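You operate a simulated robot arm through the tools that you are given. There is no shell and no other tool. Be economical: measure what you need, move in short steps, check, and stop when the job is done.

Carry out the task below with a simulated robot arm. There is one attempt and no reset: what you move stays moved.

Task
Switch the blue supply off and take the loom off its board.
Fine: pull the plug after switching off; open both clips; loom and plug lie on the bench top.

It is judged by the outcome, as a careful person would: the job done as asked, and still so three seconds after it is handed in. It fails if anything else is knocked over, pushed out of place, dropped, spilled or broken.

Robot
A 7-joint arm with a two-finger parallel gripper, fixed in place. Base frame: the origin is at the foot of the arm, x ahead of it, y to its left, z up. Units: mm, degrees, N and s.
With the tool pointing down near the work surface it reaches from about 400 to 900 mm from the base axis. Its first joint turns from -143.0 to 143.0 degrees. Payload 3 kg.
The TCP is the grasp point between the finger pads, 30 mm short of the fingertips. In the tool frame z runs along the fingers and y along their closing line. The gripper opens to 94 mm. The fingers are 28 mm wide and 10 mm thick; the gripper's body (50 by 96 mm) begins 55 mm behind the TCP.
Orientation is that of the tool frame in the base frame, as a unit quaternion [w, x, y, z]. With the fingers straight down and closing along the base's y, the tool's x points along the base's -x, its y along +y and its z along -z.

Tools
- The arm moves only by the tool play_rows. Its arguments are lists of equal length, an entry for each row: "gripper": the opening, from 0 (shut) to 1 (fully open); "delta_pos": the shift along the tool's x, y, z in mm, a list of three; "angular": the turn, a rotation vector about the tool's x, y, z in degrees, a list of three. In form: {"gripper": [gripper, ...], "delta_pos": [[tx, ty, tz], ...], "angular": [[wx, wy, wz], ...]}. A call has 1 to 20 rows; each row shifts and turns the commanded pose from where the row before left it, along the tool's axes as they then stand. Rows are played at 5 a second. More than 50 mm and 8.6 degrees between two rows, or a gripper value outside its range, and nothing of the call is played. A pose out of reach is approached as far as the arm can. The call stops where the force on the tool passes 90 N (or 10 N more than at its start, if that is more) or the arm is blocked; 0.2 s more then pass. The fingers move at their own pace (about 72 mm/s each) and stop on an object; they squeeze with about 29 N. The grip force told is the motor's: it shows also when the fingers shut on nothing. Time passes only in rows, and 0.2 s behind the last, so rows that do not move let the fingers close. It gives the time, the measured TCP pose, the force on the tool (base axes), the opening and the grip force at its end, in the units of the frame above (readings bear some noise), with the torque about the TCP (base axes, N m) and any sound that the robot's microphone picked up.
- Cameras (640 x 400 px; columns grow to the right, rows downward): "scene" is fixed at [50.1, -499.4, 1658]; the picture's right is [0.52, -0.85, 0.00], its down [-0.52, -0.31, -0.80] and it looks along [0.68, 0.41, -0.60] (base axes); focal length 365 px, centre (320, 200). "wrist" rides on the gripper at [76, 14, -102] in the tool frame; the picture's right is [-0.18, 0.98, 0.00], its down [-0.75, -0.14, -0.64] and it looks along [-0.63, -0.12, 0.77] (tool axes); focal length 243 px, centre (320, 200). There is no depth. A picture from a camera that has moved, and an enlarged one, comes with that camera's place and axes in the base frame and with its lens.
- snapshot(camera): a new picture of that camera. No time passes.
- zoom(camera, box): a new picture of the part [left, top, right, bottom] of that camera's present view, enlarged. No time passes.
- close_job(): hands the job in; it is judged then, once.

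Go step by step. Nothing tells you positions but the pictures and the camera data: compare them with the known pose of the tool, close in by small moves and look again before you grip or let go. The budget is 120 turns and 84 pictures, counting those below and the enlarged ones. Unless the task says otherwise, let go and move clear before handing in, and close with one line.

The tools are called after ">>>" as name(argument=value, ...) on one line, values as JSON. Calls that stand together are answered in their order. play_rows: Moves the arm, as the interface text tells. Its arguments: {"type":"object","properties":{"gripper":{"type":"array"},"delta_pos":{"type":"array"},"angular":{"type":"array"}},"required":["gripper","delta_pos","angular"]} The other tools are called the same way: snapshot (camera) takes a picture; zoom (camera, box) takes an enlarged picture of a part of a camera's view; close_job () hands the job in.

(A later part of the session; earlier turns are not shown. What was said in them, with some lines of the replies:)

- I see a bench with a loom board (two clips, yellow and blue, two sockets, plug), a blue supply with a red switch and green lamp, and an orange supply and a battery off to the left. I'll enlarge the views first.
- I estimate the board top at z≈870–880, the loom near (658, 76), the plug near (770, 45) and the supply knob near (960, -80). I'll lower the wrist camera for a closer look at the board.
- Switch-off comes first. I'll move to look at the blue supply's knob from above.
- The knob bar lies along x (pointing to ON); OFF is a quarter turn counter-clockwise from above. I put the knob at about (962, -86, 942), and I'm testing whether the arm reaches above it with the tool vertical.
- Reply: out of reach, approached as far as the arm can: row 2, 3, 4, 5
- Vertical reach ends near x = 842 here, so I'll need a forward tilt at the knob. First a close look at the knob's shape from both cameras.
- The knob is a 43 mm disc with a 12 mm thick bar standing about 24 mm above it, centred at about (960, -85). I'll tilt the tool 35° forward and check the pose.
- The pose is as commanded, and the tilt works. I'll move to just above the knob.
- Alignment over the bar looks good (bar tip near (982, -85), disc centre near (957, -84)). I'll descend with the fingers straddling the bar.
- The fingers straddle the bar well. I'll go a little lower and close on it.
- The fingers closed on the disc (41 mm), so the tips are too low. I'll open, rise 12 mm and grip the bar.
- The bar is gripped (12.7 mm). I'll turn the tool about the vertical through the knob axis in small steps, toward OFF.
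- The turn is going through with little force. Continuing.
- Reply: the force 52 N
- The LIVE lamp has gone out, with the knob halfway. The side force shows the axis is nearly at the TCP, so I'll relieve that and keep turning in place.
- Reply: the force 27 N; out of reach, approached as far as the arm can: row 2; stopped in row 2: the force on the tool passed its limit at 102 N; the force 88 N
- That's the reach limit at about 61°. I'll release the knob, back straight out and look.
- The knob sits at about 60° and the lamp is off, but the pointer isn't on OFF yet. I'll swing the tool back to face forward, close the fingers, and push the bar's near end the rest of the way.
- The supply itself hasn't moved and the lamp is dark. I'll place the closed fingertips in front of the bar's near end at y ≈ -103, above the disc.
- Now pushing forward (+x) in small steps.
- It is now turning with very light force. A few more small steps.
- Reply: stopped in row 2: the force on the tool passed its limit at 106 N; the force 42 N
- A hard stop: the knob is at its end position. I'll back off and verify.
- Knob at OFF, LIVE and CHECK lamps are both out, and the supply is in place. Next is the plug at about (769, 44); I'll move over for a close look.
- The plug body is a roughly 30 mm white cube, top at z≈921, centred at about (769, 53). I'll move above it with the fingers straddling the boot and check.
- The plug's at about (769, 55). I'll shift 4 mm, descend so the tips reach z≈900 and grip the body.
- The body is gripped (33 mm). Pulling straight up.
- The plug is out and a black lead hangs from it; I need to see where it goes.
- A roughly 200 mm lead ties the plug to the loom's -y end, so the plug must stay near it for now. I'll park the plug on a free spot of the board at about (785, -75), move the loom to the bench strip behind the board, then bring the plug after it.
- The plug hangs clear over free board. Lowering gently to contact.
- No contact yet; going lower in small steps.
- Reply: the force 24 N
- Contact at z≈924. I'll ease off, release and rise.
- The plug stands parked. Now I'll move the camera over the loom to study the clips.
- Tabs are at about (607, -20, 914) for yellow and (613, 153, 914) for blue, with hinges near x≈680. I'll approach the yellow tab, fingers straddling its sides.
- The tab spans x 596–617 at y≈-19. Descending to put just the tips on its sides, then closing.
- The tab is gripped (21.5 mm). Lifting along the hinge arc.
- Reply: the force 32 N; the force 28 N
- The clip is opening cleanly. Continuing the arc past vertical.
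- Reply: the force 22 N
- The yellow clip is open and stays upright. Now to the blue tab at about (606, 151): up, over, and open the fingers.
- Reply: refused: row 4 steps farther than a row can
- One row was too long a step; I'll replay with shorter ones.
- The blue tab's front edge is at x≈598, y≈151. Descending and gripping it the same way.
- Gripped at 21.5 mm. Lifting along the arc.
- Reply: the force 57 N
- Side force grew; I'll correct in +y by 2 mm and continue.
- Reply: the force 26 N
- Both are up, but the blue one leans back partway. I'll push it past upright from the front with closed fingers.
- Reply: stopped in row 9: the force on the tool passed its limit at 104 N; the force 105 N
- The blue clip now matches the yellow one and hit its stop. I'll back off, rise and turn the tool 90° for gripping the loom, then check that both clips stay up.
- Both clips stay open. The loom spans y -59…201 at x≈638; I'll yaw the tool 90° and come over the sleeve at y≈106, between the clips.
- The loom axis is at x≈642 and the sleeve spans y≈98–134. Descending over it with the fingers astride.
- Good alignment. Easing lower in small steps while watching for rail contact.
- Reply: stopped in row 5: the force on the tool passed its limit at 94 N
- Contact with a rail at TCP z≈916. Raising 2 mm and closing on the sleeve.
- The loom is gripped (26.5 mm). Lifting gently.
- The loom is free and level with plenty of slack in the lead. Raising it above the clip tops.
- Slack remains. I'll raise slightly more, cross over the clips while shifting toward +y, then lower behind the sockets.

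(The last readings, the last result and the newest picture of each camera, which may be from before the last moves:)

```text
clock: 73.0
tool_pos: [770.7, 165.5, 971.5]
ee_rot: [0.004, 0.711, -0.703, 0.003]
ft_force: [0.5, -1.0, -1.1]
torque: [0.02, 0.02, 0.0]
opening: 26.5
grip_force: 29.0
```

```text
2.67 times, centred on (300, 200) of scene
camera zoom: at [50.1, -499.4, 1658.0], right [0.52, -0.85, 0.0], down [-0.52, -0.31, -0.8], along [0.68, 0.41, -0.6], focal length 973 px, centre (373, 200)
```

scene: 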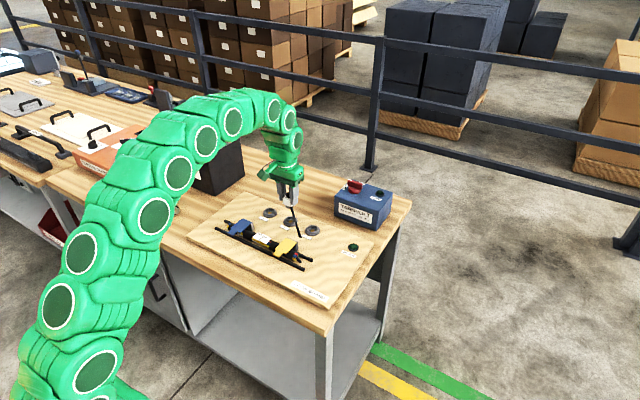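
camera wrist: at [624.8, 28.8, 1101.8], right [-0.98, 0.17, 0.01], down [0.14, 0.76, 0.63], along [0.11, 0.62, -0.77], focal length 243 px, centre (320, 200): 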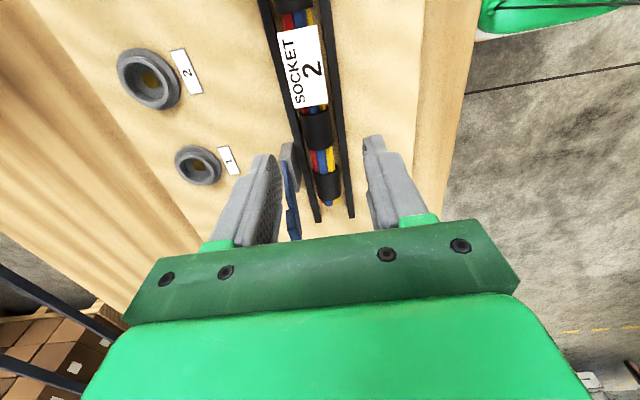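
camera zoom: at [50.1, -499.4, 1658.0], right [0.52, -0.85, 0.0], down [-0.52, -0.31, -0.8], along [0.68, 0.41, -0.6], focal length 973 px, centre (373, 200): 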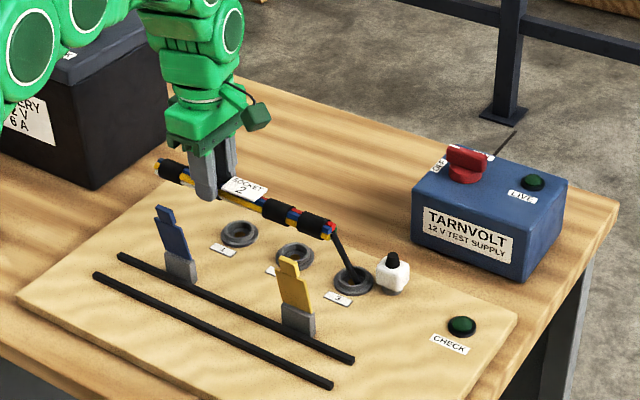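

All clear of the clips and sockets. Next I'll carry the loom over the back strip to x≈865 and start lowering.

>>> play_rows(gripper=[0, 0, 0, 0, 0, 0, 0], delta_pos=[[0, -25, 8], [0, -25, 8], [0, -24, 8], [0, -20, 8], [0, 0, 10], [0, 0, 10], [0, 0, 0]], angular=[[0, 0, 0], [0, 0, 0], [0, 0, 0], [0, 0, 0], [0, 0, 0], [0, 0, 0], [0, 0, 0]])

>>> snapshot(camera="wrist")

```text
clock: 74.5
tool_pos: [867.0, 166.0, 919.8]
ee_rot: [0.004, 0.711, -0.703, 0.002]
ft_force: [0.0, -0.5, -1.5]
torque: [0.06, -0.01, 0.01]
opening: 26.3
grip_force: 29.0
```

```text
8 pictures are left
camera wrist: at [850.4, 91.5, 1022.3], right [-0.98, 0.17, 0.0], down [0.13, 0.76, 0.63], along [0.11, 0.63, -0.77], focal length 243 px, centre (320, 200)
```

wrist: 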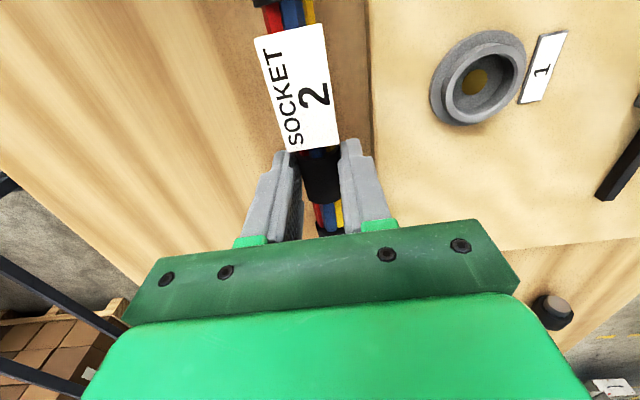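

The loom is over bare bench beyond the board's rear edge (x≈830). Nudging 4 mm further out and lowering to contact.

>>> play_rows(gripper=[0, 0, 0, 0, 0, 0], delta_pos=[[0, -4, 4], [0, 0, 4], [0, 0, 3], [0, 0, 2], [0, 0, 2], [0, 0, 0]], angular=[[0, 0, 0], [0, 0, 0], [0, 0, 0], [0, 0, 0], [0, 0, 0], [0, 0, 0]])

```text
clock: 76.0
tool_pos: [868.2, 165.3, 905.6]
ee_rot: [0.004, 0.71, -0.704, 0.003]
ft_force: [-0.1, -0.8, -1.9]
torque: [0.07, 0.02, -0.04]
opening: 26.5
grip_force: 29.0
```

>>> play_rows(gripper=[0, 0, 0, 0, 0, 0], delta_pos=[[0, 0, 1.5], [0, 0, 1.5], [0, 0, 1.5], [0, 0, 1.5], [0, 0, 1], [0, 0, 0]], angular=[[0, 0, 0], [0, 0, 0], [0, 0, 0], [0, 0, 0], [0, 0, 0], [0, 0, 0]])

```text
clock: 77.3
tool_pos: [868.8, 166.1, 898.8]
ee_rot: [0.003, 0.711, -0.704, 0.002]
ft_force: [-8.2, 5.5, 30.3]
torque: [0.26, 0.3, -0.05]
opening: 26.4
grip_force: 28.8
```

It's resting on the bench. Easing 1 mm, opening just enough, and rising straight up.

>>> play_rows(gripper=[0, 0.33, 0.36, 0.4, 0.4, 0.4, 0.4, 0.4, 0.4], delta_pos=[[0, 0, -1], [0, 0, 0], [0, 0, 0], [0, 0, 0], [0, 0, -10], [0, 0, -25], [0, 0, -30], [0, 40, -20], [0, 0, 0]], angular=[[0, 0, 0], [0, 0, 0], [0, 0, 0], [0, 0, 0], [0, 0, 0], [0, 0, 0], [0, 0, 0], [0, 0, 0], [0, 0, 0]])

>>> zoom(camera="scene", box=[200, 125, 400, 275])

```text
clock: 79.3
tool_pos: [828.3, 167.3, 985.7]
ee_rot: [0.004, 0.711, -0.703, 0.003]
ft_force: [-0.5, 0.4, -0.9]
torque: [-0.03, 0.0, -0.01]
opening: 37.6
grip_force: 0.1
```

```text
2.67 times, centred on (300, 200) of scene
camera zoom: at [50.1, -499.4, 1658.0], right [0.52, -0.85, 0.0], down [-0.52, -0.31, -0.8], along [0.68, 0.41, -0.6], focal length 973 px, centre (373, 200)
```

zoom: 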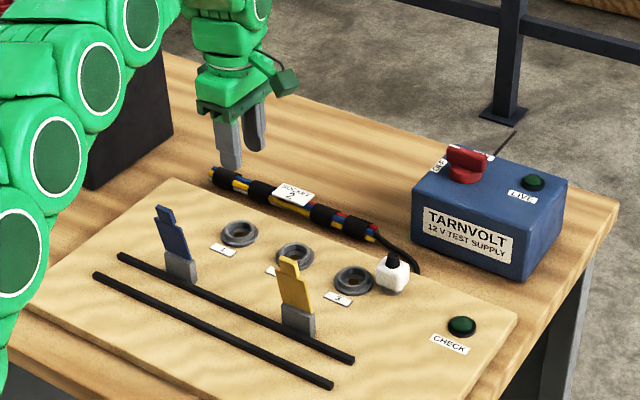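

The loom lies on the bench behind the board. Now back to yaw 0 and over to the plug.

>>> play_rows(gripper=[0.6, 0.6, 0.6, 0.6, 0.6, 0.6, 0.6, 0.6, 0.6, 0.6, 0.6, 0.6, 0.6, 0.6, 0.6, 0.6, 0.6, 0.6], delta_pos=[[0, 0, -10], [0, 0, 0], [0, 0, 0], [0, 0, 0], [0, 0, 0], [0, 0, 0], [0, 0, 0], [0, 0, 0], [0, 0, 0], [0, 0, 0], [0, 0, 0], [8, -40, 0], [8, -40, 0], [8, -40, 0], [8, -40, 0], [8, -40, 0], [8, -43, 6], [0, 0, 0]], angular=[[0, 0, 8.2], [0, 0, 8.2], [0, 0, 8.2], [0, 0, 8.2], [0, 0, 8.2], [0, 0, 8.2], [0, 0, 8.2], [0, 0, 8.2], [0, 0, 8.2], [0, 0, 8.2], [0, 0, 8.4], [0, 0, 0], [0, 0, 0], [0, 0, 0], [0, 0, 0], [0, 0, 0], [0, 0, 0], [0, 0, 0]])

>>> snapshot(camera="wrist")

```text
clock: 83.2
tool_pos: [780.6, -77.1, 991.1]
ee_rot: [-0.001, -0.002, 1.0, -0.005]
ft_force: [0.2, -0.5, -0.3]
torque: [-0.02, 0.03, 0.0]
opening: 56.5
grip_force: 0.0
```

```text
6 pictures are left
camera wrist: at [702.7, -61.7, 1093.3], right [0.18, 0.98, -0.01], down [0.75, -0.13, 0.64], along [0.63, -0.12, -0.77], focal length 243 px, centre (320, 200)
```

wrist: 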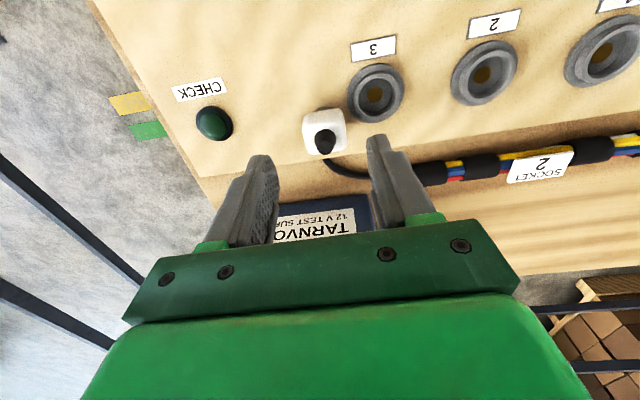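

The plug still stands at about (784, -75). Descending to grip it as before.

>>> play_rows(gripper=[0.65, 0.65, 0.65, 0.65, 0.5, 0.35, 0.2, 0.1, 0.1], delta_pos=[[-4.5, 2.5, 20], [0, 0, 20], [0, 0, 17], [0, 0, 9], [0, 0, 0], [0, 0, 0], [0, 0, 0], [0, 0, 0], [0, 0, 0]], angular=[[0, 0, 0], [0, 0, 0], [0, 0, 0], [0, 0, 0], [0, 0, 0], [0, 0, 0], [0, 0, 0], [0, 0, 0], [0, 0, 0]])

```text
clock: 85.2
tool_pos: [786.8, -75.2, 923.2]
ee_rot: [0.0, -0.002, 1.0, -0.004]
ft_force: [0.5, 0.4, -0.1]
torque: [-0.01, -0.01, 0.02]
opening: 33.0
grip_force: 28.9
```

Gripped at 33 mm. Lifting and carrying it to the bench strip at about (857, -95).

>>> play_rows(gripper=[0, 0, 0, 0, 0, 0, 0, 0], delta_pos=[[0, 0, -10], [0, 0, -20], [0, 0, -10], [-24, -7, 0], [-24, -7, 0], [-22, -6, 0], [0, 0, 15], [0, 0, 0]], angular=[[0, 0, 0], [0, 0, 0], [0, 0, 0], [0, 0, 0], [0, 0, 0], [0, 0, 0], [0, 0, 0], [0, 0, 0]])

>>> snapshot(camera="wrist")

```text
clock: 87.0
tool_pos: [856.8, -95.4, 949.3]
ee_rot: [0.0, -0.002, 1.0, -0.004]
ft_force: [-0.5, -0.2, -1.1]
torque: [0.0, -0.05, 0.01]
opening: 32.9
grip_force: 29.2
```

```text
5 pictures are left
camera wrist: at [778.3, -80.1, 1050.8], right [0.18, 0.98, -0.01], down [0.75, -0.13, 0.64], along [0.63, -0.12, -0.77], focal length 243 px, centre (320, 200)
```

wrist: 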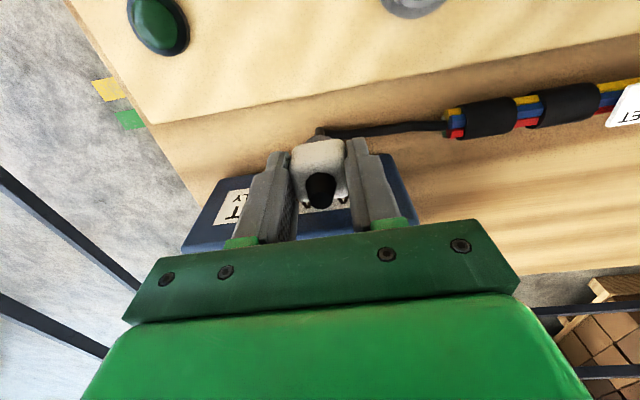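

The spot is bare bench between board and supply. Lowering; contact expected at TCP z≈904.

>>> play_rows(gripper=[0, 0, 0, 0, 0, 0, 0], delta_pos=[[0, 0, 15], [0, 0, 15], [0, 0, 8], [0, 0, 3], [0, 0, 2], [0, 0, 1.5], [0, 0, 0]], angular=[[0, 0, 0], [0, 0, 0], [0, 0, 0], [0, 0, 0], [0, 0, 0], [0, 0, 0], [0, 0, 0]])

```text
clock: 88.5
tool_pos: [856.3, -94.2, 905.2]
ee_rot: [0.0, -0.002, 1.0, -0.005]
ft_force: [-2.7, -0.6, 15.9]
torque: [-0.02, 0.1, 0.0]
opening: 33.1
grip_force: 28.6
```

Contact. Easing off slightly, releasing and rising clear.

>>> play_rows(gripper=[0, 0.4, 0.45, 0.5, 0.5, 0.5, 0.5, 0.5, 0.5, 0.5], delta_pos=[[0, 0, -0.6], [0, 0, 0], [0, 0, 0], [0, 0, -15], [0, 0, -30], [0, 0, -30], [30, 0, -20], [40, 0, 0], [40, 0, 0], [0, 0, 0]], angular=[[0, 0, 0], [0, 0, 0], [0, 0, 0], [0, 0, 0], [0, 0, 0], [0, 0, 0], [0, 0, 0], [0, 0, 0], [0, 0, 0], [0, 0, 0]])

>>> zoom(camera="scene", box=[200, 125, 400, 275])

>>> snapshot(camera="wrist")

```text
clock: 90.8
tool_pos: [746.1, -93.0, 999.1]
ee_rot: [0.0, -0.002, 1.0, -0.006]
ft_force: [-0.7, -0.9, 0.7]
torque: [-0.03, 0.01, 0.04]
opening: 47.0
grip_force: 0.0
```

```text
2.67 times, centred on (300, 200) of scene
camera zoom: at [50.1, -499.4, 1658.0], right [0.52, -0.85, 0.0], down [-0.52, -0.31, -0.8], along [0.68, 0.41, -0.6], focal length 973 px, centre (373, 200)
```

zoom: 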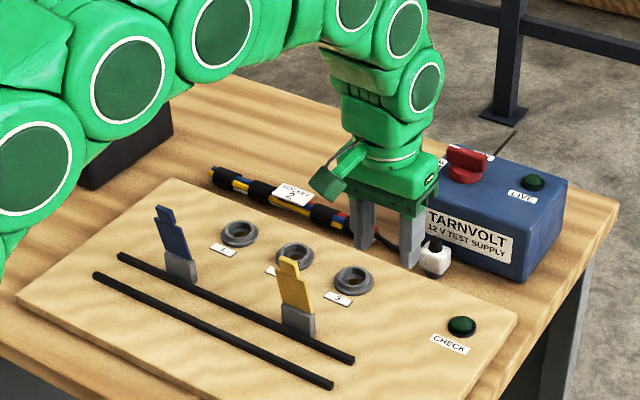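

```text
3 pictures are left
camera wrist: at [668.2, -77.2, 1102.3], right [0.18, 0.98, -0.01], down [0.76, -0.13, 0.64], along [0.63, -0.12, -0.77], focal length 243 px, centre (320, 200)
```

wrist: 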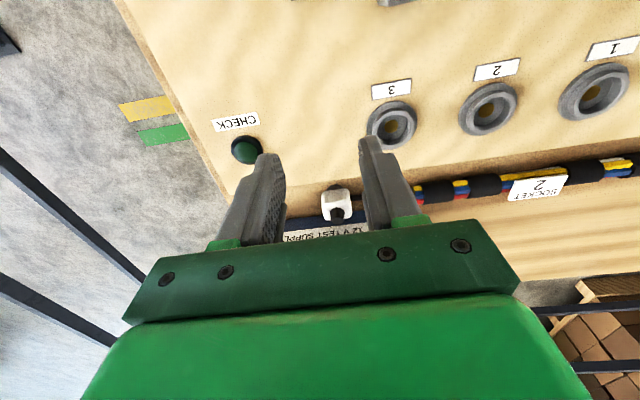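

The plug and loom both rest on the bench, clips open, knob OFF. I'll move the arm up and clear, then do a final check.

>>> play_rows(gripper=[0.5, 0.5, 0.5, 0.5, 0.5, 0.5, 0.5, 0.5, 0.5], delta_pos=[[0, 0, -40], [0, 0, -45], [0, 0, -45], [35, 0, -30], [35, 0, -30], [35, 0, -20], [35, 0, 0], [0, 0, 0], [0, 0, 0]], angular=[[0, 0, 0], [0, 0, 0], [0, 0, 0], [0, 0, 0], [0, 0, 0], [0, 0, 0], [0, 0, 0], [0, 0, 0], [0, 0, 0]])

>>> zoom(camera="scene", box=[160, 125, 420, 320])

>>> snapshot(camera="wrist")

```text
clock: 92.8
tool_pos: [609.5, -93.2, 1211.1]
ee_rot: [-0.001, -0.002, 1.0, -0.005]
ft_force: [0.9, 0.6, -0.7]
torque: [0.03, 0.0, -0.01]
opening: 47.0
grip_force: 0.2
```

```text
2.05 times, centred on (290, 222) of scene
camera zoom: at [50.1, -499.4, 1658.0], right [0.52, -0.85, 0.0], down [-0.52, -0.31, -0.8], along [0.68, 0.41, -0.6], focal length 748 px, centre (382, 154)
```

zoom: 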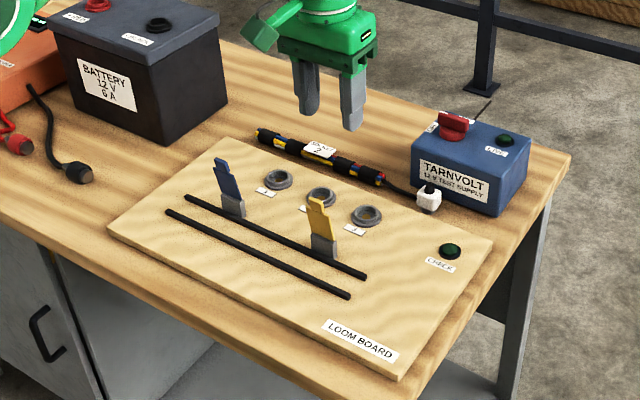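

```text
1 pictures are left
camera wrist: at [531.8, -77.4, 1312.7], right [0.18, 0.98, -0.01], down [0.75, -0.13, 0.64], along [0.63, -0.12, -0.77], focal length 243 px, centre (320, 200)
```

wrist: 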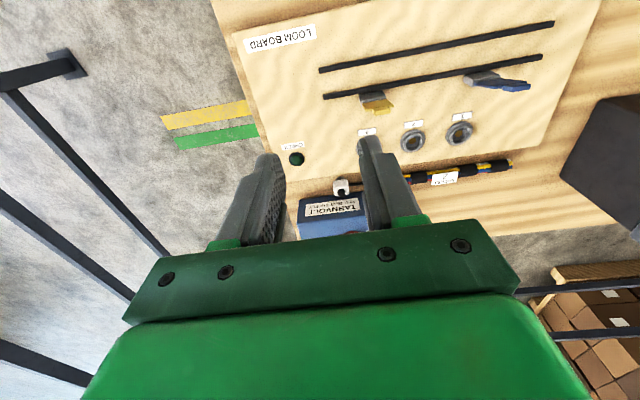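

Everything checks out: the supply is off with both lamps dark, both clips are open, and the loom and plug lie on the bench top. Nothing else has moved, so I'm handing in.

>>> close_job()

```text
The job is handed in.
```

The blue supply is switched off and the plug was pulled after that. Both clips are open, and the loom and its plug are resting on the bench top behind the board, with nothing else moved out of place.
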